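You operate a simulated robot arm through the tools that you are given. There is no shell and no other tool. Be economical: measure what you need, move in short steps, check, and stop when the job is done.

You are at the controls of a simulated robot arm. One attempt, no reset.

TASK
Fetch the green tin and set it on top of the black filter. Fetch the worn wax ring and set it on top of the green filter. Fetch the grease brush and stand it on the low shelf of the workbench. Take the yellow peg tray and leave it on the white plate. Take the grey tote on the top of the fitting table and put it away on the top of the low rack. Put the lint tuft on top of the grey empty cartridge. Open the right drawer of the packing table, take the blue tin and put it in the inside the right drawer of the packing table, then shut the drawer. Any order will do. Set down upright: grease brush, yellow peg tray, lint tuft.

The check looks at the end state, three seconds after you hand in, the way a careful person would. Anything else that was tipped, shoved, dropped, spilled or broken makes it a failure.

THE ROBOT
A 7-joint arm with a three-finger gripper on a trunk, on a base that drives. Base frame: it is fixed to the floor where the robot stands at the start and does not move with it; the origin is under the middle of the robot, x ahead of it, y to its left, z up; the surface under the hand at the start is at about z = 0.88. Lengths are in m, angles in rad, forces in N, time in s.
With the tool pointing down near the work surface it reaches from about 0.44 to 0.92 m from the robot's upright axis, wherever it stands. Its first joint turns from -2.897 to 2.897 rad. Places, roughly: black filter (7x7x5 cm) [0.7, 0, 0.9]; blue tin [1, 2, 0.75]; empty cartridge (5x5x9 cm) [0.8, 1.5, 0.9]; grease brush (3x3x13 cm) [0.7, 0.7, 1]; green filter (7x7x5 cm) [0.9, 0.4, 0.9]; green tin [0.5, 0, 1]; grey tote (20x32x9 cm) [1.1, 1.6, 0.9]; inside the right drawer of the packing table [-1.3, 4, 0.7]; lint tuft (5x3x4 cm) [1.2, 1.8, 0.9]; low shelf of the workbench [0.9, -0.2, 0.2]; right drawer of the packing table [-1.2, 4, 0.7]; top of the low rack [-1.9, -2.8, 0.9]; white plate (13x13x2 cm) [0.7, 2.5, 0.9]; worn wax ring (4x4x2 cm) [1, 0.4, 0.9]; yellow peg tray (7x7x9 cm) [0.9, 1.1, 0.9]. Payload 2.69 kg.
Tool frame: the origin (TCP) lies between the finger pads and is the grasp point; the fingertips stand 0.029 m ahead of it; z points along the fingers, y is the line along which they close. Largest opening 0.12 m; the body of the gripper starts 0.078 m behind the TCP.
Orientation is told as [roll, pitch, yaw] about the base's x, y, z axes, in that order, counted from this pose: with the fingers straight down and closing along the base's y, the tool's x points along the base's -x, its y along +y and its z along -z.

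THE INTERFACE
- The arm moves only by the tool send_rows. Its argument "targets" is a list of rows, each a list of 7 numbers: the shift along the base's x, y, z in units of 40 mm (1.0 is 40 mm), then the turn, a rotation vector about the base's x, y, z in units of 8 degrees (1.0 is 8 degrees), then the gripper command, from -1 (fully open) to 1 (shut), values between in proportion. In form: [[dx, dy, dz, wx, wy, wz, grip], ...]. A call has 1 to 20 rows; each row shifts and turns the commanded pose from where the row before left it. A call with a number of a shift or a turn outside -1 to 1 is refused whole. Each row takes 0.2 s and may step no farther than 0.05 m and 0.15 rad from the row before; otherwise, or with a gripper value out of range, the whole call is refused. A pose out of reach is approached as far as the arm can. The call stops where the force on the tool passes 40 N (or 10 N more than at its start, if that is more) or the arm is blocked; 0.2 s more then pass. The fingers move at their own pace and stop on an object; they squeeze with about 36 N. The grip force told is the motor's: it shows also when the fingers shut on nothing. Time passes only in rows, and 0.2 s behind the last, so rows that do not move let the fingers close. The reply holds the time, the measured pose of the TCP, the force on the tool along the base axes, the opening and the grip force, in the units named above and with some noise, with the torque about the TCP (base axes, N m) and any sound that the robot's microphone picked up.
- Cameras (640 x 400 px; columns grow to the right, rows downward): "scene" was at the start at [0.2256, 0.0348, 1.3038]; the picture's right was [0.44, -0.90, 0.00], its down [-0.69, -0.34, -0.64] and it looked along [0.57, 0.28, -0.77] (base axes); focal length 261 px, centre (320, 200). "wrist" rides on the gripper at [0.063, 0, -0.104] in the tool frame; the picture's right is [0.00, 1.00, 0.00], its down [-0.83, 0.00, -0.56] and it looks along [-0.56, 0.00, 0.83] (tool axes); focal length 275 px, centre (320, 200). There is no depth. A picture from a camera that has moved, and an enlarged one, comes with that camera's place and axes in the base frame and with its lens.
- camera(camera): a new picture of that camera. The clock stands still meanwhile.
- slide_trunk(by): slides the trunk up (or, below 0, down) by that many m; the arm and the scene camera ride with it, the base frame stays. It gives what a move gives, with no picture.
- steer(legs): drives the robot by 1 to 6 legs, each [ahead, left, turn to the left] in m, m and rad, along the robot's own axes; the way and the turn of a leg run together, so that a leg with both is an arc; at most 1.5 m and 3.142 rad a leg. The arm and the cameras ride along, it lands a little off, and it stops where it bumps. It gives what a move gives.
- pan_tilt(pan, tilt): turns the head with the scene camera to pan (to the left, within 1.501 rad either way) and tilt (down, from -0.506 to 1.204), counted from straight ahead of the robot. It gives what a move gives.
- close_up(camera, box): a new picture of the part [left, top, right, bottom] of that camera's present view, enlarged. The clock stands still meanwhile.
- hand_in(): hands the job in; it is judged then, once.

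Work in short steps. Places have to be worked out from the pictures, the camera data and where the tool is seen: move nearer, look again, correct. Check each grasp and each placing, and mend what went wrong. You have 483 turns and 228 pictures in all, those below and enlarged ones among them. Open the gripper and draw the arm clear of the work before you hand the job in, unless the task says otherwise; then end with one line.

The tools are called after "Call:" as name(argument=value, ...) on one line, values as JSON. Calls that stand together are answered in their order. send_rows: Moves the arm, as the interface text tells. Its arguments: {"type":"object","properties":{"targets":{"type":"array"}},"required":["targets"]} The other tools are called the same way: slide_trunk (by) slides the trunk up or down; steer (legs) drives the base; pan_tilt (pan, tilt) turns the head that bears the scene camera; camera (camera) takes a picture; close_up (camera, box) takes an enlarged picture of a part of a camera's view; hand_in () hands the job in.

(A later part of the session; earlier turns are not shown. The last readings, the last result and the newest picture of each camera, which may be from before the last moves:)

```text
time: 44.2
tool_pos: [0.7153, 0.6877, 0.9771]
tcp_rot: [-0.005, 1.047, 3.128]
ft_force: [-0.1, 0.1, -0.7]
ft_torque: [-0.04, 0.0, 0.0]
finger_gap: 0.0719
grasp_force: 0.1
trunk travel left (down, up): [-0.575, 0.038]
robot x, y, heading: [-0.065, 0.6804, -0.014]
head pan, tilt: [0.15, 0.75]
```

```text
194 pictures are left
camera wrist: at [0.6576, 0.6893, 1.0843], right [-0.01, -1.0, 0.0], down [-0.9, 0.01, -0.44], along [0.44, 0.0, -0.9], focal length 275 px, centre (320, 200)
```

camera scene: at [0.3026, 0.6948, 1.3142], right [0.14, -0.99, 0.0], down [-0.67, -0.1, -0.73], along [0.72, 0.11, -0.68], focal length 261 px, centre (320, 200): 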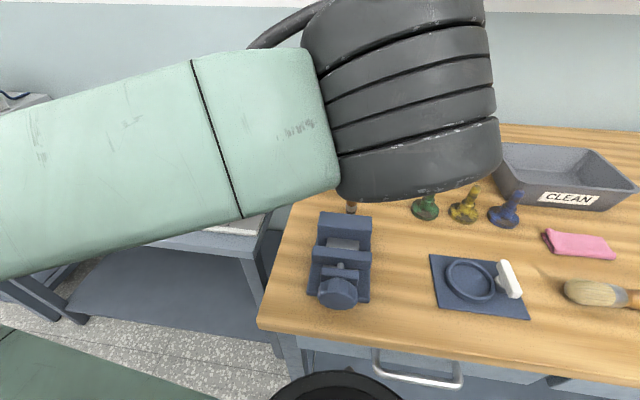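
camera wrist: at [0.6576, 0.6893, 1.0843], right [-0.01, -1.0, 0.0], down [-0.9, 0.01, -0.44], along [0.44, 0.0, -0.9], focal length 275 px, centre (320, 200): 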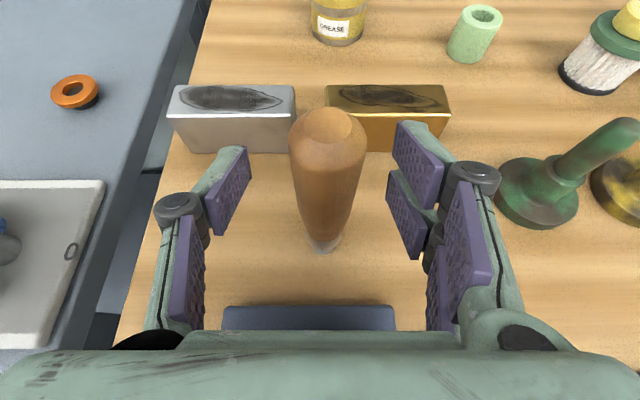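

The TCP sits inside the brush handle. I'll close and lift a little.

Call:
send_rows(targets=[[0, 0, 0, 0, 0, 0, 0.5], [0, 0, 0, 0, 0, 0, 1], [0, 0, 0, 0, 0, 0, 1], [0, 0, 0, 0, 0, 0, 1], [0, 0, 0.5, 0, 0, 0, 1], [0, 0, 1, 0, 0, 0, 1], [0, 0, 1, 0, 0, 0, 1], [0, 0, 0, 0, 0, 0, 1]])

Call:
camera(camera="wrist")

Call:
camera(camera="scene")

```text
time: 46.0
tool_pos: [0.7158, 0.6891, 1.0747]
tcp_rot: [-0.004, 1.047, 3.127]
ft_force: [-1.0, -0.6, -1.0]
ft_torque: [0.01, 0.0, -0.02]
finger_gap: 0.0269
grasp_force: 36.3
trunk travel left (down, up): [-0.575, 0.038]
robot x, y, heading: [-0.069, 0.6824, -0.008]
head pan, tilt: [0.15, 0.75]
```

```text
193 pictures are left
camera wrist: at [0.6578, 0.6896, 1.1829], right [-0.01, -1.0, 0.0], down [-0.9, 0.01, -0.44], along [0.44, 0.0, -0.9], focal length 275 px, centre (320, 200)
```

wrist: 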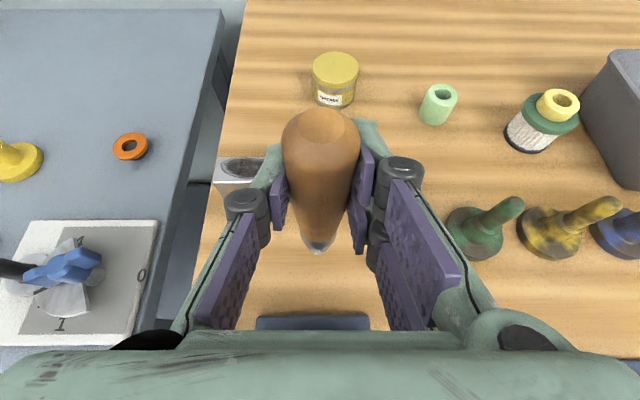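

```text
192 pictures are left
camera scene: at [0.1746, 0.6948, 1.3142], right [0.14, -0.99, 0.0], down [-0.68, -0.1, -0.73], along [0.72, 0.1, -0.68], focal length 261 px, centre (320, 200)
```

scene: 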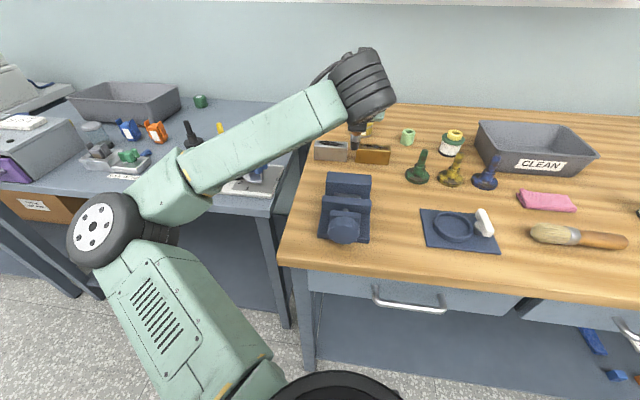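

The brush is held. I'll raise it clear of the vise and back away from the bench so I can lower the trunk in free space.

Call:
send_rows(targets=[[0, 0, 1, 0, 0, 0, 1], [0, 0, 1, 0, 0, 0, 1], [0, 0, 0.5, 0, 0, 0, 1], [0, 0, 0, 0, 0, 0, 1]])

Call:
steer(legs=[[-0.55, 0, 0], [0, -0.4, 0]])

Call:
pan_tilt(pan=0.0, tilt=0.7)

Call:
camera(camera="scene")

```text
time: 47.0
tool_pos: [0.7164, 0.6871, 1.1772]
tcp_rot: [-0.005, 1.046, 3.126]
ft_force: [0.0, 0.2, -1.1]
ft_torque: [0.0, 0.01, -0.01]
finger_gap: 0.0266
grasp_force: 35.4
trunk travel left (down, up): [-0.575, 0.038]
robot x, y, heading: [-0.0661, 0.6831, -0.008]
head pan, tilt: [0.15, 0.75]
```

```text
time: 53.4
tool_pos: [0.1614, 0.2911, 1.1769]
tcp_rot: [-0.005, 1.049, 3.122]
ft_force: [-0.2, -0.1, -0.5]
ft_torque: [-0.03, 0.0, -0.01]
finger_gap: 0.0265
grasp_force: 36.5
trunk travel left (down, up): [-0.575, 0.038]
robot x, y, heading: [-0.6165, 0.2928, -0.01]
head pan, tilt: [0.15, 0.75]
```

```text
time: 54.1
tool_pos: [0.1608, 0.2918, 1.1756]
tcp_rot: [-0.005, 1.048, 3.124]
ft_force: [-0.2, 0.3, -0.6]
ft_torque: [0.0, 0.02, -0.02]
finger_gap: 0.0267
grasp_force: 35.8
trunk travel left (down, up): [-0.575, 0.038]
robot x, y, heading: [-0.616, 0.2908, -0.017]
head pan, tilt: [0.0, 0.7]
```

```text
191 pictures are left
camera scene: at [-0.3759, 0.2883, 1.3184], right [-0.01, -1.0, 0.0], down [-0.64, 0.01, -0.76], along [0.76, -0.01, -0.64], focal length 261 px, centre (320, 200)
```

scene: 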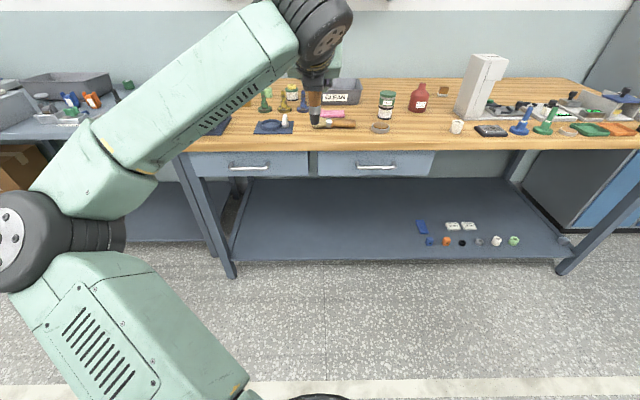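

The view is clear. The shelf front edge is at x≈0.48, z≈0.2, the drawer bottoms are at z≈0.75, and the shelf is empty near y 0.3. I'll lower the trunk here in open space.

Call:
slide_trunk(by=-0.3)

Call:
slide_trunk(by=-0.265)

Call:
camera(camera="scene")

Call:
camera(camera="wrist")

```text
time: 57.1
tool_pos: [0.1619, 0.2908, 0.8768]
tcp_rot: [-0.005, 1.047, 3.123]
ft_force: [-1.2, -0.7, -1.3]
ft_torque: [0.03, -0.02, 0.0]
finger_gap: 0.0264
grasp_force: 36.5
trunk travel left (down, up): [-0.275, 0.338]
robot x, y, heading: [-0.6203, 0.2901, -0.009]
head pan, tilt: [0.0, 0.7]
```

```text
time: 60.0
tool_pos: [0.1587, 0.2884, 0.6882]
tcp_rot: [-0.011, 1.053, 3.118]
ft_force: [0.1, -0.8, 0.2]
ft_torque: [0.02, -0.01, 0.01]
finger_gap: 0.0263
grasp_force: 36.0
trunk travel left (down, up): [-0.078, 0.535]
robot x, y, heading: [-0.6158, 0.2918, -0.013]
head pan, tilt: [0.0, 0.7]
stopped: the arm was blocked; the commanded pose is now the measured one
```

```text
190 pictures are left
camera scene: at [-0.3791, 0.2877, 0.8254], right [-0.01, -1.0, 0.0], down [-0.64, 0.01, -0.77], along [0.77, -0.01, -0.64], focal length 261 px, centre (320, 200)
```

scene: 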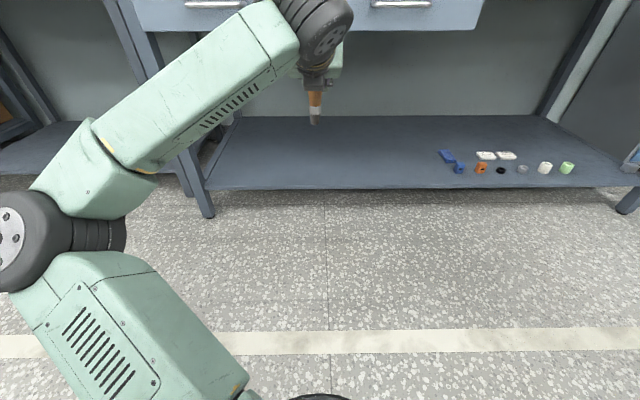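

```text
189 pictures are left
camera wrist: at [0.1001, 0.2914, 0.7948], right [-0.01, -1.0, 0.0], down [-0.89, 0.01, -0.45], along [0.45, -0.01, -0.89], focal length 275 px, centre (320, 200)
```

wrist: 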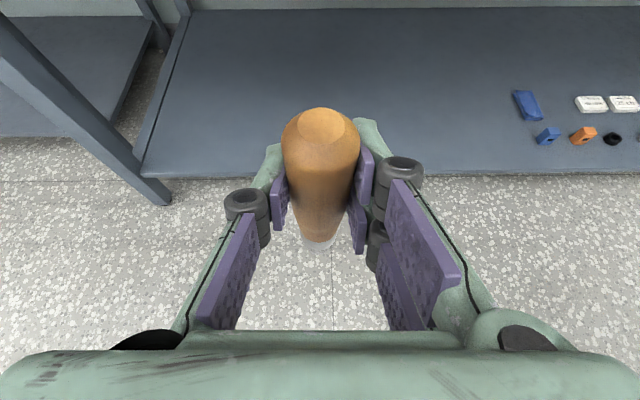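

The trunk stopped 0.49 m down, probably from the arm meeting the robot itself. The rest has to come from the arm, so I'll lower the hand in steps here in the open.

Call:
send_rows(targets=[[0.3, 0, -0.6, 0, 0, 0, 1], [0.2, 0, -1, 0, 0, 0, 1], [0, 0, -1, 0, 0, 0, 1], [0, 0, -1, 0, 0, 0, 1], [0, 0, 0, 0, 0, 0, 1]])

```text
time: 61.2
tool_pos: [0.1809, 0.2888, 0.5414]
tcp_rot: [-0.005, 1.052, 3.119]
ft_force: [-0.3, -0.7, 0.4]
ft_torque: [-0.01, 0.01, -0.01]
finger_gap: 0.0265
grasp_force: 36.1
trunk travel left (down, up): [-0.078, 0.535]
robot x, y, heading: [-0.6182, 0.2919, -0.011]
head pan, tilt: [0.0, 0.7]
```

No block so far. I'll keep lowering towards z≈0.38.

Call:
send_rows(targets=[[0, 0, -1, 0, 0, 0, 1], [0, 0, -1, 0, 0, 0, 1], [0, 0, -1, 0, 0, 0, 1], [0, 0, -1, 0, 0, 0, 1], [0, 0, 0, 0, 0, 0, 1]])

Call:
camera(camera="wrist")

Call:
camera(camera="scene")

```text
time: 62.3
tool_pos: [0.1876, 0.2873, 0.4649]
tcp_rot: [-0.448, 1.122, 2.696]
ft_force: [0.2, 0.6, 0.0]
ft_torque: [-0.04, 0.04, 0.03]
finger_gap: 0.0263
grasp_force: 36.3
trunk travel left (down, up): [-0.078, 0.535]
robot x, y, heading: [-0.6176, 0.2907, -0.01]
head pan, tilt: [0.0, 0.7]
stopped in row 5: the arm was blocked; the commanded pose is now the measured one
```

```text
188 pictures are left
camera wrist: at [0.1174, 0.2722, 0.5639], right [-0.03, -0.98, -0.18], down [-0.84, 0.13, -0.53], along [0.55, 0.14, -0.83], focal length 275 px, centre (320, 200)
```

wrist: 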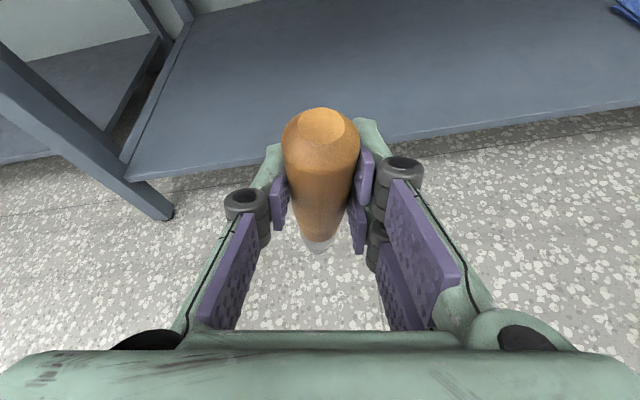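

```text
187 pictures are left
camera scene: at [-0.3857, 0.2832, 0.8407], right [-0.01, -1.0, -0.01], down [-0.63, 0.02, -0.78], along [0.78, 0.0, -0.63], focal length 261 px, centre (320, 200)
```

scene: 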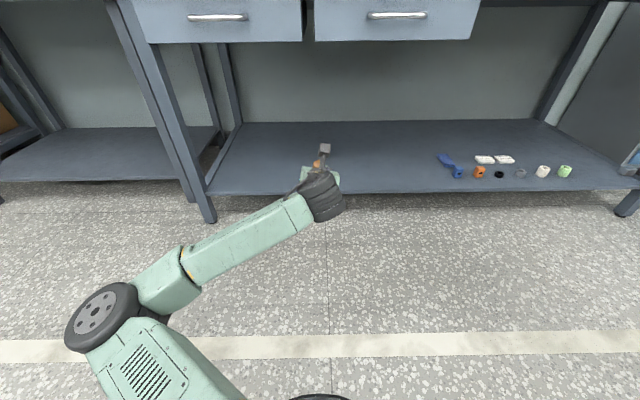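

The elbow seems to be meeting the floor or the base. Raising the trunk lifts the elbow, and the arm can reach lower from there. I'll slide the trunk up 0.25 and restore the tool tilt.

Call:
slide_trunk(by=0.25)

Call:
send_rows(targets=[[0, 0, 0, -0.65, 0.43, 0.15, 1], [0, 0, 0, -0.65, 0.43, 0.15, 1], [0, 0, 0, 0, 0, 0, 1]])

Call:
camera(camera="scene")

```text
time: 64.9
tool_pos: [0.1898, 0.2895, 0.6805]
tcp_rot: [-0.365, 1.109, 2.778]
ft_force: [0.3, 0.8, -0.6]
ft_torque: [0.02, -0.03, 0.0]
finger_gap: 0.0264
grasp_force: 35.7
trunk travel left (down, up): [-0.328, 0.285]
robot x, y, heading: [-0.6166, 0.2881, -0.007]
head pan, tilt: [0.0, 0.7]
```

```text
time: 65.7
tool_pos: [0.1905, 0.29, 0.679]
tcp_rot: [0.045, 1.017, -3.1]
ft_force: [0.3, -0.6, -0.4]
ft_torque: [-0.01, 0.03, 0.0]
finger_gap: 0.0266
grasp_force: 35.7
trunk travel left (down, up): [-0.328, 0.285]
robot x, y, heading: [-0.6156, 0.2947, -0.013]
head pan, tilt: [0.0, 0.7]
```

```text
186 pictures are left
camera scene: at [-0.3759, 0.2882, 1.0717], right [-0.01, -1.0, 0.0], down [-0.64, 0.01, -0.76], along [0.76, -0.01, -0.64], focal length 261 px, centre (320, 200)
```

scene: 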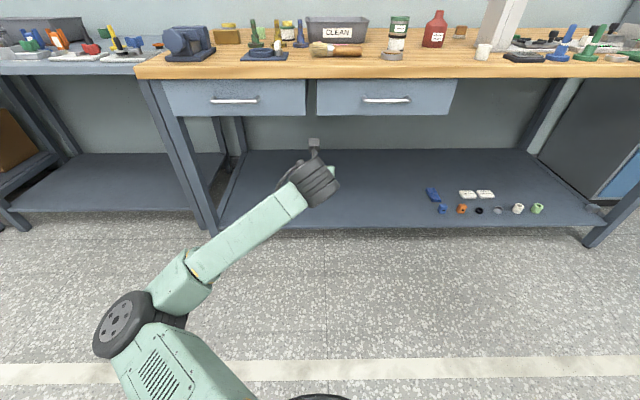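

The elbow has room again. I'll trim the tilt and lower the arm from here in two stages.

Call:
send_rows(targets=[[0, 0, 0, 0.18, -0.21, -0.1, 1], [0, 0, -0.8, 0, 0, 0, 1], [0, 0, -0.8, 0, 0, 0, 1], [0, 0, -0.8, 0, 0, 0, 1], [0, 0, -0.8, 0, 0, 0, 1], [0, 0, 0, 0, 0, 0, 1]])

Call:
camera(camera="scene")

```text
time: 67.1
tool_pos: [0.1898, 0.2906, 0.5536]
tcp_rot: [-0.004, 1.048, 3.125]
ft_force: [0.9, -0.2, -0.8]
ft_torque: [0.01, -0.02, -0.06]
finger_gap: 0.0263
grasp_force: 36.0
trunk travel left (down, up): [-0.328, 0.285]
robot x, y, heading: [-0.6145, 0.2918, -0.014]
head pan, tilt: [0.0, 0.7]
```

```text
185 pictures are left
camera scene: at [-0.3759, 0.2882, 1.0717], right [-0.01, -1.0, 0.0], down [-0.64, 0.01, -0.76], along [0.76, -0.01, -0.64], focal length 261 px, centre (320, 200)
```

scene: 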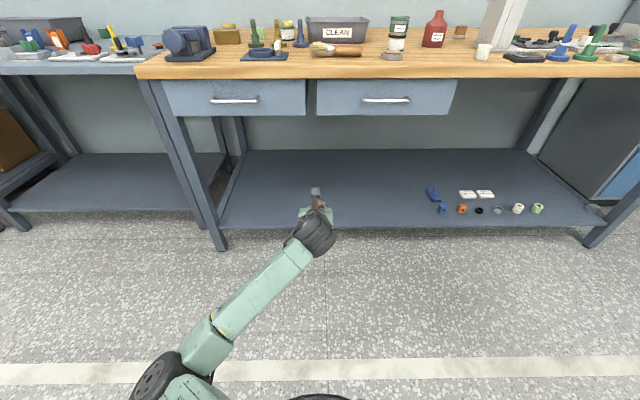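

Moving well, so I'll lower further to about z 0.41.

Call:
send_rows(targets=[[0, 0, -0.8, 0, 0, 0, 1], [0, 0, -0.8, 0, 0, 0, 1], [0, 0, -0.8, 0, 0, 0, 1], [0, 0, -0.8, 0, 0, 0, 1], [0, 0, 0, 0, 0, 0, 1]])

Call:
camera(camera="scene")

Call:
camera(camera="wrist")

```text
time: 68.3
tool_pos: [0.1912, 0.2985, 0.5227]
tcp_rot: [-0.003, 1.045, 3.124]
ft_force: [0.8, -0.3, 0.1]
ft_torque: [0.02, 0.01, 0.03]
finger_gap: 0.0264
grasp_force: 36.2
out of reach, approached as far as the arm can: row 1, 2, 3, 4
trunk travel left (down, up): [-0.328, 0.285]
robot x, y, heading: [-0.6195, 0.2864, -0.012]
head pan, tilt: [0.0, 0.7]
```

```text
184 pictures are left
camera scene: at [-0.3759, 0.2882, 1.0717], right [-0.01, -1.0, 0.0], down [-0.64, 0.01, -0.76], along [0.76, -0.01, -0.64], focal length 261 px, centre (320, 200)
```

scene: 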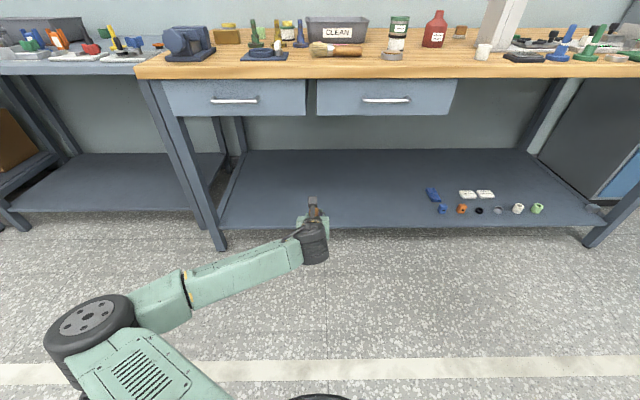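

```text
183 pictures are left
camera wrist: at [0.1332, 0.3004, 0.6312], right [-0.01, -1.0, 0.0], down [-0.9, 0.01, -0.44], along [0.44, -0.01, -0.9], focal length 275 px, centre (320, 200)
```

wrist: 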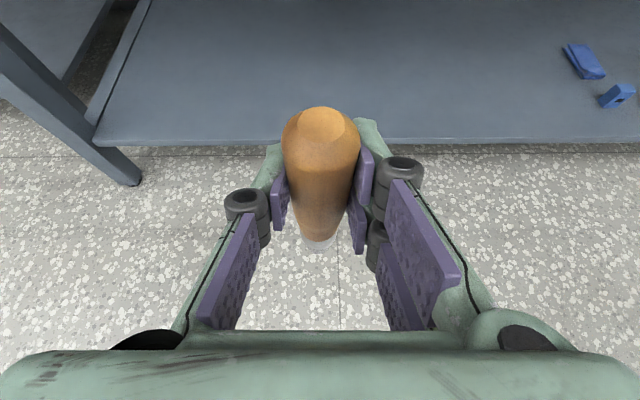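

With the 60° tilt the arm can't get low enough. I'll test in open space whether a 30° tilt can. First I'll raise, untilt by 30°, and lower the trunk again.

Call:
send_rows(targets=[[0, 0, 0.8, 0, 0, 0, 1], [0, 0, 0.8, 0, 0, 0, 1], [0, 0, 0.8, 0, 0, 0, 1], [0, 0, 0.8, 0, 0, 0, 1], [0, 0, 0.8, 0, 0, 0, 1], [0, 0, 0.8, 0, 0, 0, 1], [0, 0, 0.8, 0, 0, 0, 1], [0, 0, 0, 0, 1, 0, 1], [0, 0, 0, 0, 1, 0, 1], [0, 0, 0, 0, 1, 0, 1], [0, 0, 0, 0, 0.75, 0, 1], [0, 0, 0, 0, 0, 0, 1]])

Call:
camera(camera="scene")

```text
time: 70.9
tool_pos: [0.1924, 0.2966, 0.7441]
tcp_rot: [0.005, 0.521, 3.131]
ft_force: [-0.5, -0.1, -0.3]
ft_torque: [0.03, 0.02, -0.02]
finger_gap: 0.0263
grasp_force: 36.0
trunk travel left (down, up): [-0.328, 0.285]
robot x, y, heading: [-0.6135, 0.292, -0.015]
head pan, tilt: [0.0, 0.7]
```

```text
182 pictures are left
camera scene: at [-0.3759, 0.2882, 1.0717], right [-0.01, -1.0, 0.0], down [-0.64, 0.01, -0.76], along [0.76, -0.01, -0.64], focal length 261 px, centre (320, 200)
```

scene: 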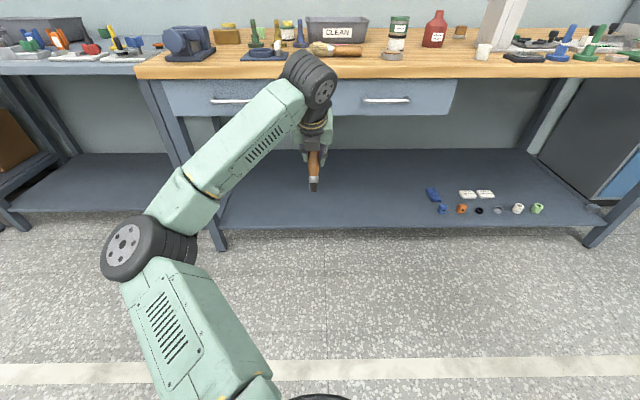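

The elbow is higher now. I'll lower the trunk further.

Call:
slide_trunk(by=-0.31)

Call:
camera(camera="scene")

```text
time: 74.1
tool_pos: [0.1893, 0.2932, 0.5029]
tcp_rot: [0.002, 0.531, 3.125]
ft_force: [0.9, 0.0, -0.3]
ft_torque: [0.03, 0.05, 0.01]
finger_gap: 0.0264
grasp_force: 36.0
trunk travel left (down, up): [-0.078, 0.535]
robot x, y, heading: [-0.6145, 0.2903, -0.017]
head pan, tilt: [0.0, 0.7]
stopped: the arm was blocked; the commanded pose is now the measured one
```

```text
181 pictures are left
camera scene: at [-0.3793, 0.2875, 0.8253], right [-0.01, -1.0, 0.0], down [-0.64, 0.01, -0.77], along [0.77, -0.01, -0.64], focal length 261 px, centre (320, 200)
```

scene: 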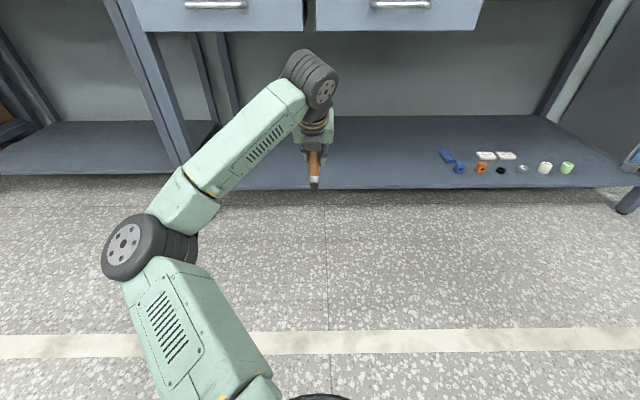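

The trunk stops at the same depth regardless of pose, so −0.497 is its practical bottom. I'll try lowering the arm from here with the 30° tilt.

Call:
send_rows(targets=[[0, 0, -0.8, 0, 0, 0, 1], [0, 0, -0.8, 0, 0, 0, 1], [0, 0, -0.8, 0, 0, 0, 1], [0, 0, -0.8, 0, 0, 0, 1], [0, 0, 0, 0, 0, 0, 1]])

Call:
camera(camera="scene")

```text
time: 75.3
tool_pos: [0.1929, 0.2927, 0.3811]
tcp_rot: [-0.009, 0.538, 3.118]
ft_force: [0.1, -0.1, 0.0]
ft_torque: [0.0, -0.01, 0.01]
finger_gap: 0.0262
grasp_force: 36.1
trunk travel left (down, up): [-0.078, 0.535]
robot x, y, heading: [-0.6162, 0.2899, -0.009]
head pan, tilt: [0.0, 0.7]
```

```text
180 pictures are left
camera scene: at [-0.3797, 0.2864, 0.828], right [-0.01, -1.0, 0.0], down [-0.64, 0.01, -0.77], along [0.77, -0.01, -0.64], focal length 261 px, centre (320, 200)
```

scene: 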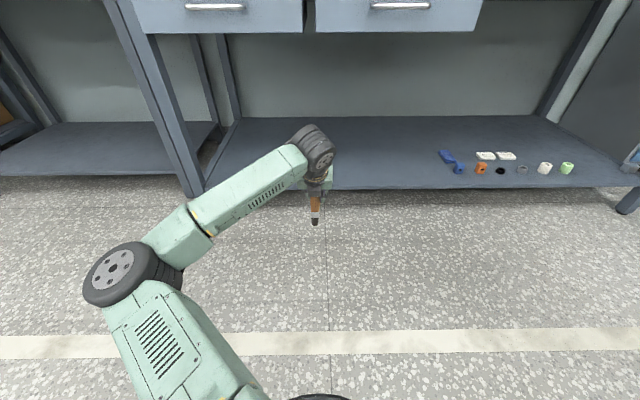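

Still going. I'll relieve the trunk by 2 cm and lower more.

Call:
slide_trunk(by=0.03)

Call:
send_rows(targets=[[0, 0, -0.8, 0, 0, 0, 1], [0, 0, -0.8, 0, 0, 0, 1], [0, 0, -0.8, 0, 0, 0, 1], [0, 0, -0.7, 0, 0, 0, 1], [0, 0, 0, 0, 0, 0, 1]])

Call:
camera(camera="scene")

```text
time: 76.1
tool_pos: [0.1925, 0.2928, 0.3962]
tcp_rot: [0.002, 0.525, 3.129]
ft_force: [0.4, 0.0, -0.4]
ft_torque: [0.0, -0.02, -0.01]
finger_gap: 0.0263
grasp_force: 36.1
trunk travel left (down, up): [-0.108, 0.505]
robot x, y, heading: [-0.6218, 0.2908, -0.016]
head pan, tilt: [0.0, 0.7]
```

```text
time: 77.3
tool_pos: [0.1923, 0.2932, 0.2734]
tcp_rot: [0.003, 0.527, 3.126]
ft_force: [0.3, -0.2, 0.0]
ft_torque: [-0.01, 0.0, -0.01]
finger_gap: 0.0262
grasp_force: 35.9
trunk travel left (down, up): [-0.108, 0.505]
robot x, y, heading: [-0.6141, 0.2919, -0.013]
head pan, tilt: [0.0, 0.7]
```

```text
179 pictures are left
camera scene: at [-0.3759, 0.2882, 0.8515], right [-0.01, -1.0, 0.0], down [-0.64, 0.01, -0.76], along [0.76, -0.01, -0.64], focal length 261 px, centre (320, 200)
```

scene: 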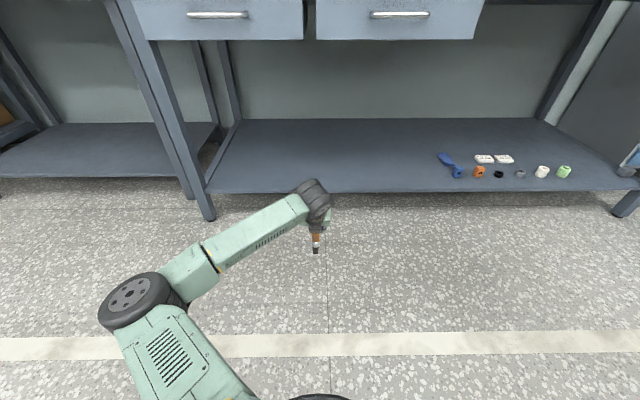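

With a 30° tilt the hand reaches z 0.27, which is enough. The brush is gripped for 60° though, so I'll return it to its original spot and regrasp it at 30°. First up.

Call:
send_rows(targets=[[0, 0, 1, 0, 0, 0, 1], [0, 0, 1, 0, 0, 0, 1], [0, 0, 1, 0, 0, 0, 1], [0, 0, 1, 0, 0, 0, 1], [0, 0, 1, 0, 0, 0, 1], [0, 0, 1, 0, 0, 0, 1], [0, 0, 1, 0, 0, 0, 1], [0, 0, 1, 0, 0, 0, 1], [0, 0, 1, 0, 0, 0, 1], [0, 0, 1, 0, 0, 0, 1], [0, 0, 1, 0, 0, 0, 1], [0, 0, 0, 0, 0, 0, 1]])

Call:
slide_trunk(by=0.467)

Call:
send_rows(targets=[[0, 0, 0, 0, -1, 0, 1], [0, 0, 0, 0, -1, 0, 1], [0, 0, 0, 0, -1, 0, 1], [0, 0, 0, 0, -0.73, 0, 1], [0, 0, 0, 0, 0, 0, 1]])

```text
time: 79.9
tool_pos: [0.1931, 0.2932, 0.7137]
tcp_rot: [0.002, 0.525, 3.125]
ft_force: [0.1, 0.2, -1.0]
ft_torque: [-0.04, -0.02, -0.02]
finger_gap: 0.0264
grasp_force: 36.3
trunk travel left (down, up): [-0.108, 0.505]
robot x, y, heading: [-0.6209, 0.2896, -0.012]
head pan, tilt: [0.0, 0.7]
```

```text
refused: 0.467 is not a number from -0.4 to 0.4
```

```text
time: 81.1
tool_pos: [0.1916, 0.2924, 0.7131]
tcp_rot: [-0.012, 1.046, 3.114]
ft_force: [-0.7, -1.2, -0.1]
ft_torque: [-0.01, 0.0, -0.01]
finger_gap: 0.0262
grasp_force: 35.4
trunk travel left (down, up): [-0.108, 0.505]
robot x, y, heading: [-0.6174, 0.2908, -0.007]
head pan, tilt: [0.0, 0.7]
```

I'll raise the trunk in two slides, then drive back the way I came.

Call:
slide_trunk(by=0.4)

Call:
slide_trunk(by=0.067)

Call:
steer(legs=[[0, 0.39, 0.005], [0.55, 0, 0]])

Call:
camera(camera="wrist")

```text
time: 84.9
tool_pos: [0.1925, 0.2935, 1.1144]
tcp_rot: [-0.013, 1.045, 3.114]
ft_force: [0.4, 0.7, -0.6]
ft_torque: [-0.02, 0.02, 0.02]
finger_gap: 0.0263
grasp_force: 36.1
trunk travel left (down, up): [-0.508, 0.105]
robot x, y, heading: [-0.6199, 0.2915, -0.01]
head pan, tilt: [0.0, 0.7]
```

```text
time: 86.0
tool_pos: [0.1935, 0.2932, 1.1798]
tcp_rot: [-0.013, 1.044, 3.113]
ft_force: [0.7, -0.3, -0.8]
ft_torque: [0.01, -0.02, -0.02]
finger_gap: 0.0261
grasp_force: 35.7
trunk travel left (down, up): [-0.575, 0.038]
robot x, y, heading: [-0.6173, 0.2888, -0.013]
head pan, tilt: [0.0, 0.7]
```

```text
time: 92.3
tool_pos: [0.7422, 0.6713, 1.1807]
tcp_rot: [-0.012, 1.045, 3.11]
ft_force: [-0.3, -0.1, -0.7]
ft_torque: [-0.02, 0.02, 0.03]
finger_gap: 0.0261
grasp_force: 35.5
trunk travel left (down, up): [-0.575, 0.038]
robot x, y, heading: [-0.068, 0.67, -0.016]
head pan, tilt: [0.0, 0.7]
```

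```text
178 pictures are left
camera wrist: at [0.6842, 0.6738, 1.2881], right [-0.02, -1.0, 0.0], down [-0.9, 0.01, -0.44], along [0.44, 0.0, -0.9], focal length 275 px, centre (320, 200)
```

wrist: 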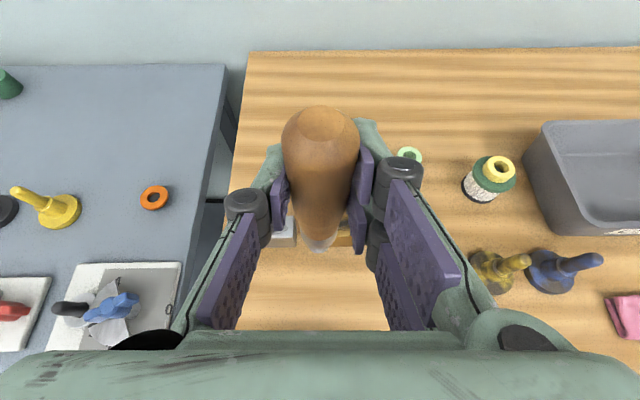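

I'll move above the original spot, trim the yaw, and lower to about 1 cm above the table.

Call:
send_rows(targets=[[-0.67, 0.42, 0, -0.03, 0, 0.09, 1], [0, 0, -1, 0, 0, 0, 1], [0, 0, -1, 0, 0, 0, 1], [0, 0, -1, 0, 0, 0, 1], [0, 0, -1, 0, 0, 0, 1], [0, 0, -0.8, 0, 0, 0, 1], [0, 0, 0, 0, 0, 0, 1]])

Call:
camera(camera="wrist")

Call:
camera(camera="scene")

```text
time: 93.9
tool_pos: [0.7144, 0.6877, 0.9892]
tcp_rot: [-0.004, 1.046, 3.132]
ft_force: [0.3, 0.0, -0.4]
ft_torque: [-0.02, -0.03, -0.01]
finger_gap: 0.0263
grasp_force: 36.1
trunk travel left (down, up): [-0.575, 0.038]
robot x, y, heading: [-0.0674, 0.6726, -0.015]
head pan, tilt: [0.0, 0.7]
```

```text
177 pictures are left
camera wrist: at [0.6568, 0.6904, 1.0962], right [0.0, -1.0, 0.0], down [-0.9, 0.0, -0.44], along [0.44, 0.0, -0.9], focal length 275 px, centre (320, 200)
```

wrist: 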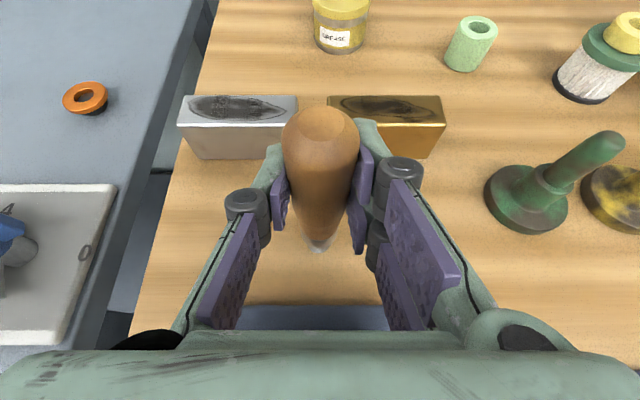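

```text
176 pictures are left
camera scene: at [0.1737, 0.6676, 1.3185], right [-0.01, -1.0, 0.0], down [-0.64, 0.01, -0.76], along [0.76, -0.01, -0.64], focal length 261 px, centre (320, 200)
```

scene: 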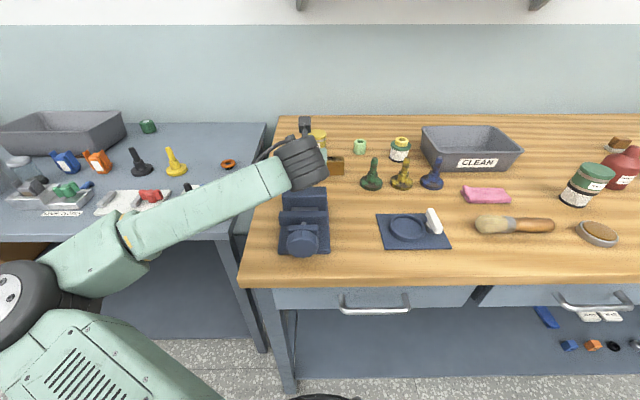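

In place, so I'll lower gently to contact.

Call:
send_rows(targets=[[0, 0, -0.2, 0, 0, 0, 1], [0, 0, -0.07, 0, 0, 0, 1], [0, 0, 0, 0, 0, 0, 1]])

Call:
send_rows(targets=[[0, 0, -0.05, 0, 0, 0, 1], [0, 0, 0, 0, 0, 0, 1]])

```text
time: 94.7
tool_pos: [0.7159, 0.6885, 0.9779]
tcp_rot: [-0.005, 1.045, 3.133]
ft_force: [-0.3, -0.2, -0.2]
ft_torque: [-0.01, 0.02, 0.0]
finger_gap: 0.0265
grasp_force: 35.9
trunk travel left (down, up): [-0.575, 0.038]
robot x, y, heading: [-0.0707, 0.6682, -0.015]
head pan, tilt: [0.0, 0.7]
```

```text
time: 95.3
tool_pos: [0.7159, 0.6893, 0.9769]
tcp_rot: [-0.005, 1.049, 3.13]
ft_force: [0.7, 0.4, 5.5]
ft_torque: [-0.02, -0.09, 0.0]
finger_gap: 0.0263
grasp_force: 35.7
trunk travel left (down, up): [-0.575, 0.038]
robot x, y, heading: [-0.0694, 0.6714, -0.013]
head pan, tilt: [0.0, 0.7]
```

Contact at 5.5 N. I'll open and retreat along the tool axis.

Call:
send_rows(targets=[[0, 0, 0, 0, 0, 0, 0.4], [0, 0, 0, 0, 0, 0, 0], [0, 0, 0, 0, 0, 0, -0.3], [0, 0, 0, 0, 0, 0, -0.3], [-0.5, 0, 0.3, 0, 0, 0, -0.3], [-0.7, 0, 0.41, 0, 0, 0, -0.3], [-0.7, 0, 0.41, 0, 0, 0, -0.3], [-0.5, 0, 0.6, 0, 0, 0, -0.3], [0, 0, 0, 0, 0, 0, -0.3]])

Call:
camera(camera="wrist")

```text
time: 97.3
tool_pos: [0.6205, 0.6891, 1.0446]
tcp_rot: [-0.004, 1.046, 3.132]
ft_force: [-1.3, 0.4, 0.2]
ft_torque: [-0.03, 0.02, 0.0]
finger_gap: 0.0782
grasp_force: 0.0
trunk travel left (down, up): [-0.575, 0.038]
robot x, y, heading: [-0.0679, 0.6703, -0.014]
head pan, tilt: [0.0, 0.7]
```

```text
175 pictures are left
camera wrist: at [0.5616, 0.6908, 1.1529], right [0.0, -1.0, 0.0], down [-0.9, 0.0, -0.44], along [0.44, 0.0, -0.9], focal length 275 px, centre (320, 200)
```

wrist: 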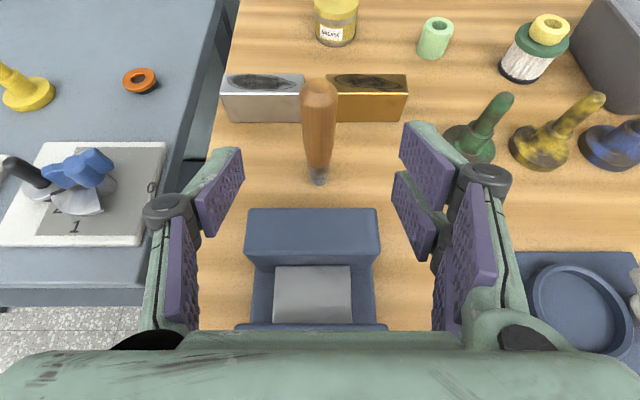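

The brush stands safely. I'll raise and change the tilt to 30°, then look.

Call:
send_rows(targets=[[0, 0, 1, 0, 0, 0, -0.3], [0, 0, 0.5, 0, 1, 0, -0.3], [0, 0, 0, 0, 1, 0, -0.3], [0.3, 0, 0, 0, 1, 0, -0.3], [0.5, 0, 0, 0, 0.75, 0, -0.3], [0.4, 0, -0.8, 0, 0, 0, -0.3], [0, 0, 0, 0, 0, 0, -0.3]])

Call:
camera(camera="wrist")

```text
time: 98.9
tool_pos: [0.6679, 0.6916, 1.0731]
tcp_rot: [0.0, 0.521, 3.137]
ft_force: [-0.1, -0.2, -0.6]
ft_torque: [-0.01, 0.0, -0.01]
finger_gap: 0.0779
grasp_force: 0.1
trunk travel left (down, up): [-0.575, 0.038]
robot x, y, heading: [-0.0682, 0.6681, -0.016]
head pan, tilt: [0.0, 0.7]
```

```text
174 pictures are left
camera wrist: at [0.6708, 0.6927, 1.1961], right [0.0, -1.0, 0.0], down [-1.0, 0.0, 0.07], along [-0.07, 0.0, -1.0], focal length 275 px, centre (320, 200)
```

wrist: 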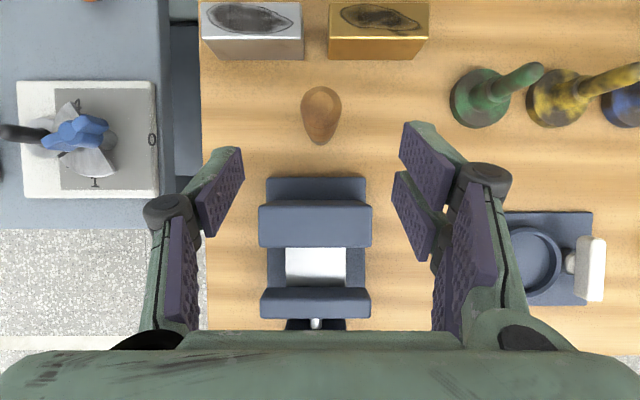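

The brush is at about [0.718, 0.693]. I'll advance along the tool axis to z 0.97.

Call:
send_rows(targets=[[0.45, 0.02, -0.86, 0, 0, 0, -0.3], [0.42, 0, -0.86, 0, 0, 0, -0.3], [0.4, 0, -0.86, 0, 0, 0, -0.3], [0, 0, 0, 0, 0, 0, -0.3]])

Call:
camera(camera="wrist")

```text
time: 99.9
tool_pos: [0.7184, 0.6904, 0.9673]
tcp_rot: [-0.001, 0.523, 3.136]
ft_force: [0.1, 0.3, 0.6]
ft_torque: [0.02, 0.03, 0.01]
finger_gap: 0.0779
grasp_force: 0.1
trunk travel left (down, up): [-0.575, 0.038]
robot x, y, heading: [-0.0698, 0.6665, -0.01]
head pan, tilt: [0.0, 0.7]
```

```text
173 pictures are left
camera wrist: at [0.7209, 0.6914, 1.09], right [0.0, -1.0, 0.0], down [-1.0, 0.0, 0.07], along [-0.07, 0.0, -1.0], focal length 275 px, centre (320, 200)
```

wrist: 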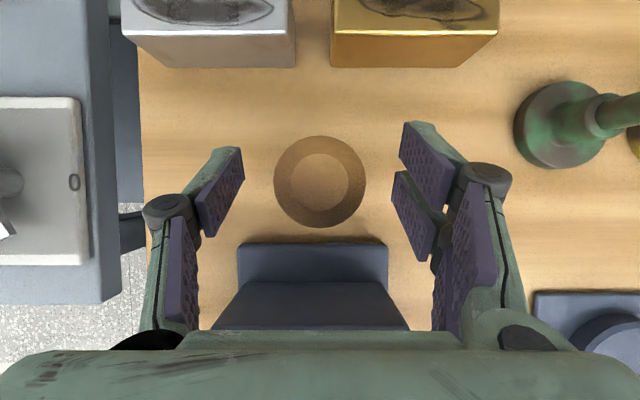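

Aligned. I'll close and lift, then raise further.

Call:
send_rows(targets=[[0, 0, 0, 0, 0, 0, 0.5], [0, 0, 0, 0, 0, 0, 1], [0, 0, 0, 0, 0, 0, 1], [0, 0, 0, 0, 0, 0, 1], [0, 0, 0.5, 0, 0, 0, 1], [0, 0, 1, 0, 0, 0, 1], [0, 0, 1, 0, 0, 0, 1], [0, 0, 1, 0, 0, 0, 1], [0, 0, 1, 0, 0, 0, 1], [0, 0, 0.5, 0, 0, 0, 1], [0, 0, 0, 0, 0, 0, 1]])

Call:
camera(camera="wrist")

```text
time: 102.3
tool_pos: [0.7169, 0.689, 1.1689]
tcp_rot: [0.0, 0.521, 3.136]
ft_force: [0.1, 0.3, -1.1]
ft_torque: [0.0, 0.01, -0.01]
finger_gap: 0.0262
grasp_force: 36.2
trunk travel left (down, up): [-0.575, 0.038]
robot x, y, heading: [-0.0713, 0.6724, -0.016]
head pan, tilt: [0.0, 0.7]
```

```text
172 pictures are left
camera wrist: at [0.7209, 0.6912, 1.2916], right [0.0, -1.0, 0.0], down [-1.0, 0.0, 0.07], along [-0.07, 0.0, -1.0], focal length 275 px, centre (320, 200)
```

wrist: 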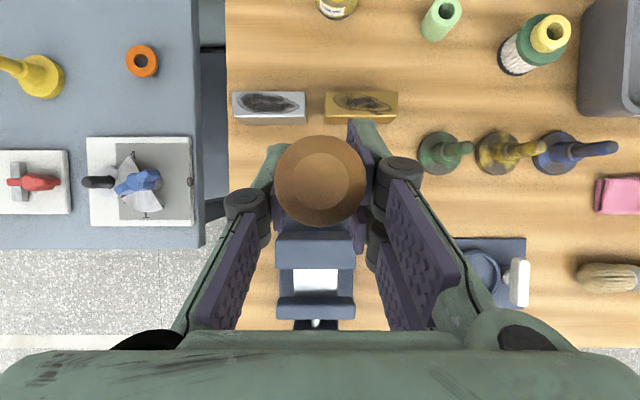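

The brush is held vertically at 30° tilt. I'll back off, shift right in front of the empty part of the shelf, and lower the trunk.

Call:
steer(legs=[[-0.55, 0, 0], [0, -0.36, 0.012]])

Call:
slide_trunk(by=-0.4)

Call:
slide_trunk(by=-0.067)

Call:
send_rows(targets=[[0.3, 0, -0.8, 0, 0, 0, 1], [0.2, 0, -1, 0, 0, 0, 1], [0, 0, -1, 0, 0, 0, 1], [0, 0, -1, 0, 0, 0, 1], [0, 0, -1, 0, 0, 0, 1], [0, 0, -1, 0, 0, 0, 1], [0, 0, -1, 0, 0, 0, 1], [0, 0, 0, 0, 0, 0, 1]])

Call:
camera(camera="wrist")

Call:
camera(camera="scene")

```text
time: 108.4
tool_pos: [0.157, 0.3489, 1.1679]
tcp_rot: [0.0, 0.522, -3.139]
ft_force: [0.2, -0.5, -0.2]
ft_torque: [0.01, -0.01, 0.02]
finger_gap: 0.0265
grasp_force: 35.6
trunk travel left (down, up): [-0.575, 0.038]
robot x, y, heading: [-0.6288, 0.3228, -0.01]
head pan, tilt: [0.0, 0.7]
```

```text
time: 112.2
tool_pos: [0.1569, 0.348, 0.7686]
tcp_rot: [0.001, 0.522, -3.14]
ft_force: [-0.2, -0.1, -0.1]
ft_torque: [-0.02, 0.02, 0.0]
finger_gap: 0.0263
grasp_force: 35.9
trunk travel left (down, up): [-0.175, 0.438]
robot x, y, heading: [-0.6291, 0.3247, -0.009]
head pan, tilt: [0.0, 0.7]
```

```text
time: 113.3
tool_pos: [0.1569, 0.3474, 0.7015]
tcp_rot: [0.001, 0.522, -3.139]
ft_force: [0.1, -0.4, -0.3]
ft_torque: [0.0, 0.05, 0.02]
finger_gap: 0.0262
grasp_force: 36.5
trunk travel left (down, up): [-0.108, 0.505]
robot x, y, heading: [-0.631, 0.3216, -0.005]
head pan, tilt: [0.0, 0.7]
```

```text
time: 115.1
tool_pos: [0.1763, 0.3472, 0.4305]
tcp_rot: [0.001, 0.523, -3.141]
ft_force: [-0.3, 0.7, 0.7]
ft_torque: [-0.05, 0.01, 0.03]
finger_gap: 0.0261
grasp_force: 36.2
trunk travel left (down, up): [-0.108, 0.505]
robot x, y, heading: [-0.6304, 0.3234, -0.007]
head pan, tilt: [0.0, 0.7]
```

```text
171 pictures are left
camera wrist: at [0.18, 0.3482, 0.5529], right [0.01, -1.0, 0.0], down [-1.0, -0.01, 0.07], along [-0.07, 0.0, -1.0], focal length 275 px, centre (320, 200)
```

wrist: 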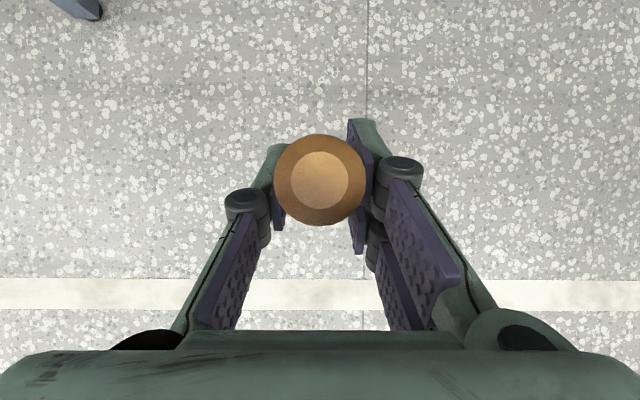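

```text
170 pictures are left
camera scene: at [-0.3874, 0.3216, 0.8515], right [-0.01, -1.0, 0.0], down [-0.64, 0.0, -0.76], along [0.76, -0.01, -0.64], focal length 261 px, centre (320, 200)
```

scene: 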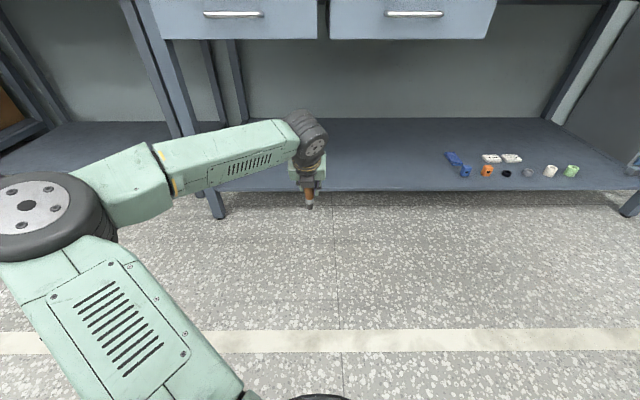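

The elbow sticks out to the left near the bench leg, so I'll shift 0.25 m further right. Then I'll lower the hand to z≈0.34 and drive forward partway.

Call:
steer(legs=[[0, -0.25, 0]])

Call:
send_rows(targets=[[0, 0, -1, 0, 0, 0, 1], [0, 0, -1, 0, 0, 0, 1], [0, 0, 0, 0, 0, 0, 1]])

Call:
steer(legs=[[0.22, 0, 0]])

Call:
camera(camera="wrist")

Call:
camera(camera="scene")

```text
time: 117.7
tool_pos: [0.1751, 0.0971, 0.4307]
tcp_rot: [-0.003, 0.523, -3.138]
ft_force: [0.2, 0.0, -0.4]
ft_torque: [-0.04, -0.02, 0.01]
finger_gap: 0.026
grasp_force: 35.7
trunk travel left (down, up): [-0.108, 0.505]
robot x, y, heading: [-0.6307, 0.0721, -0.007]
head pan, tilt: [0.0, 0.7]
```

```text
time: 118.5
tool_pos: [0.1749, 0.0965, 0.3495]
tcp_rot: [0.002, 0.521, -3.138]
ft_force: [0.4, 0.7, -0.2]
ft_torque: [-0.01, 0.0, -0.04]
finger_gap: 0.0266
grasp_force: 36.0
trunk travel left (down, up): [-0.108, 0.505]
robot x, y, heading: [-0.6282, 0.0742, -0.007]
head pan, tilt: [0.0, 0.7]
```

```text
time: 120.1
tool_pos: [0.392, 0.0943, 0.3494]
tcp_rot: [0.0, 0.524, -3.14]
ft_force: [0.8, -0.7, -0.5]
ft_torque: [0.03, -0.02, 0.01]
finger_gap: 0.0264
grasp_force: 35.8
trunk travel left (down, up): [-0.108, 0.505]
robot x, y, heading: [-0.416, 0.0696, -0.007]
head pan, tilt: [0.0, 0.7]
```

```text
169 pictures are left
camera wrist: at [0.3944, 0.0957, 0.4726], right [0.01, -1.0, 0.0], down [-1.0, -0.01, 0.07], along [-0.07, 0.0, -1.0], focal length 275 px, centre (320, 200)
```

wrist: 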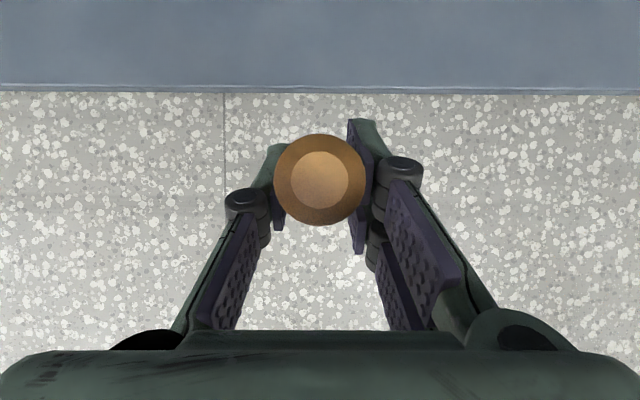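

```text
168 pictures are left
camera scene: at [-0.1724, 0.0689, 0.8515], right [-0.01, -1.0, 0.0], down [-0.64, 0.0, -0.76], along [0.76, -0.01, -0.64], focal length 261 px, centre (320, 200)
```

scene: 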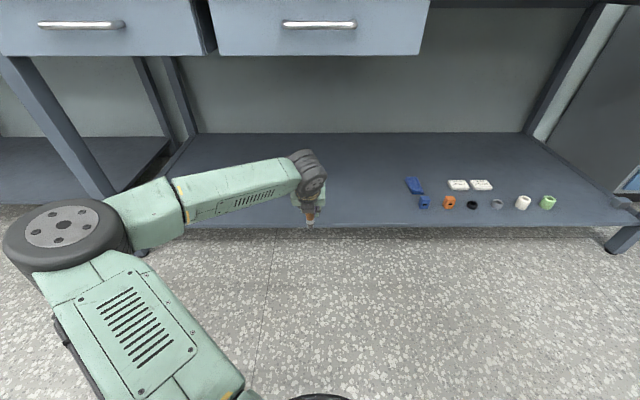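

The shelf edge is at x≈0.495. Driving 0.18 m ahead puts the brush about 7.5 cm inside, with room below the drawers.

Call:
steer(legs=[[0.18, 0, 0]])

Call:
camera(camera="wrist")

Call:
camera(camera="scene")

```text
time: 121.6
tool_pos: [0.5722, 0.0888, 0.3502]
tcp_rot: [0.001, 0.523, 3.14]
ft_force: [0.1, -0.6, -0.7]
ft_torque: [0.08, 0.0, -0.03]
finger_gap: 0.0261
grasp_force: 36.4
trunk travel left (down, up): [-0.108, 0.505]
robot x, y, heading: [-0.2345, 0.0699, -0.007]
head pan, tilt: [0.0, 0.7]
```

```text
167 pictures are left
camera wrist: at [0.5741, 0.0911, 0.4727], right [0.0, -1.0, 0.0], down [-1.0, 0.0, 0.07], along [-0.07, 0.0, -1.0], focal length 275 px, centre (320, 200)
```

wrist: 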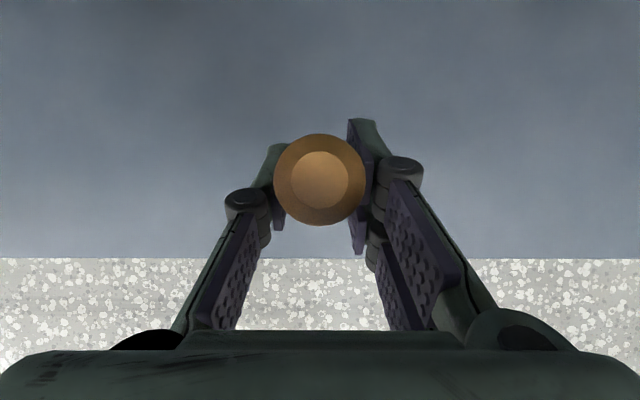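

```text
166 pictures are left
camera scene: at [0.0072, 0.0665, 0.8515], right [-0.01, -1.0, 0.0], down [-0.64, 0.01, -0.76], along [0.76, -0.01, -0.64], focal length 261 px, centre (320, 200)
```

scene: 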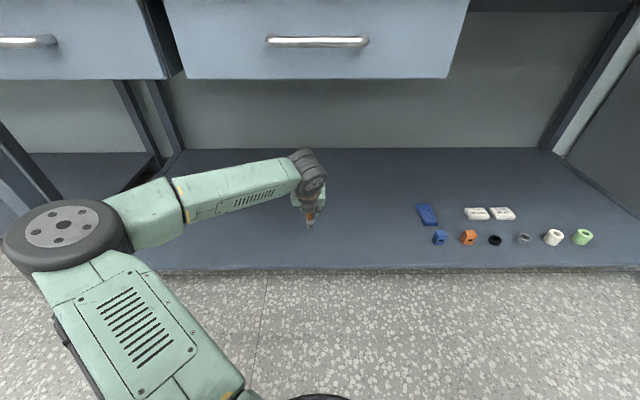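

Two views agree: shelf z≈0.185, edge x≈0.492. I'll lower to just above contact, expected at TCP z≈0.272.

Call:
send_rows(targets=[[0, 0, -0.8, 0, 0, 0, 1], [0, 0, -0.7, 0, 0, 0, 1], [0, 0, -0.2, 0, 0, 0, 1], [0, 0, 0, 0, 0, 0, 1]])

Call:
send_rows(targets=[[0, 0, -0.07, 0, 0, 0, 1], [0, 0, -0.07, 0, 0, 0, 1], [0, 0, 0, 0, 0, 0, 1]])

```text
time: 122.6
tool_pos: [0.5715, 0.0901, 0.2801]
tcp_rot: [0.0, 0.521, 3.139]
ft_force: [0.5, -0.1, 0.2]
ft_torque: [0.0, 0.02, 0.05]
finger_gap: 0.0262
grasp_force: 36.0
trunk travel left (down, up): [-0.108, 0.505]
robot x, y, heading: [-0.2345, 0.0706, -0.01]
head pan, tilt: [0.0, 0.7]
```

```text
time: 123.4
tool_pos: [0.5699, 0.0892, 0.2761]
tcp_rot: [-0.001, 0.522, 3.141]
ft_force: [-0.3, 0.2, -0.3]
ft_torque: [0.04, -0.03, -0.03]
finger_gap: 0.0263
grasp_force: 36.3
trunk travel left (down, up): [-0.108, 0.505]
robot x, y, heading: [-0.2346, 0.0703, -0.008]
head pan, tilt: [0.0, 0.7]
```

No contact yet, so I'll continue in 2–3 mm steps.

Call:
send_rows(targets=[[0, 0, -0.07, 0, 0, 0, 1], [0, 0, -0.05, 0, 0, 0, 1], [0, 0, 0, 0, 0, 0, 1]])

Call:
send_rows(targets=[[0, 0, -0.05, 0, 0, 0, 1], [0, 0, 0, 0, 0, 0, 1]])

```text
time: 124.2
tool_pos: [0.5721, 0.0911, 0.271]
tcp_rot: [0.0, 0.522, 3.141]
ft_force: [-0.2, 0.1, 0.2]
ft_torque: [0.02, -0.02, 0.01]
finger_gap: 0.0259
grasp_force: 35.7
trunk travel left (down, up): [-0.108, 0.505]
robot x, y, heading: [-0.2314, 0.0667, -0.005]
head pan, tilt: [0.0, 0.7]
```

```text
time: 124.8
tool_pos: [0.5704, 0.0909, 0.269]
tcp_rot: [0.0, 0.522, 3.14]
ft_force: [0.2, 0.2, -0.8]
ft_torque: [0.01, -0.02, 0.0]
finger_gap: 0.0261
grasp_force: 35.7
trunk travel left (down, up): [-0.108, 0.505]
robot x, y, heading: [-0.2359, 0.0697, -0.009]
head pan, tilt: [0.0, 0.7]
```

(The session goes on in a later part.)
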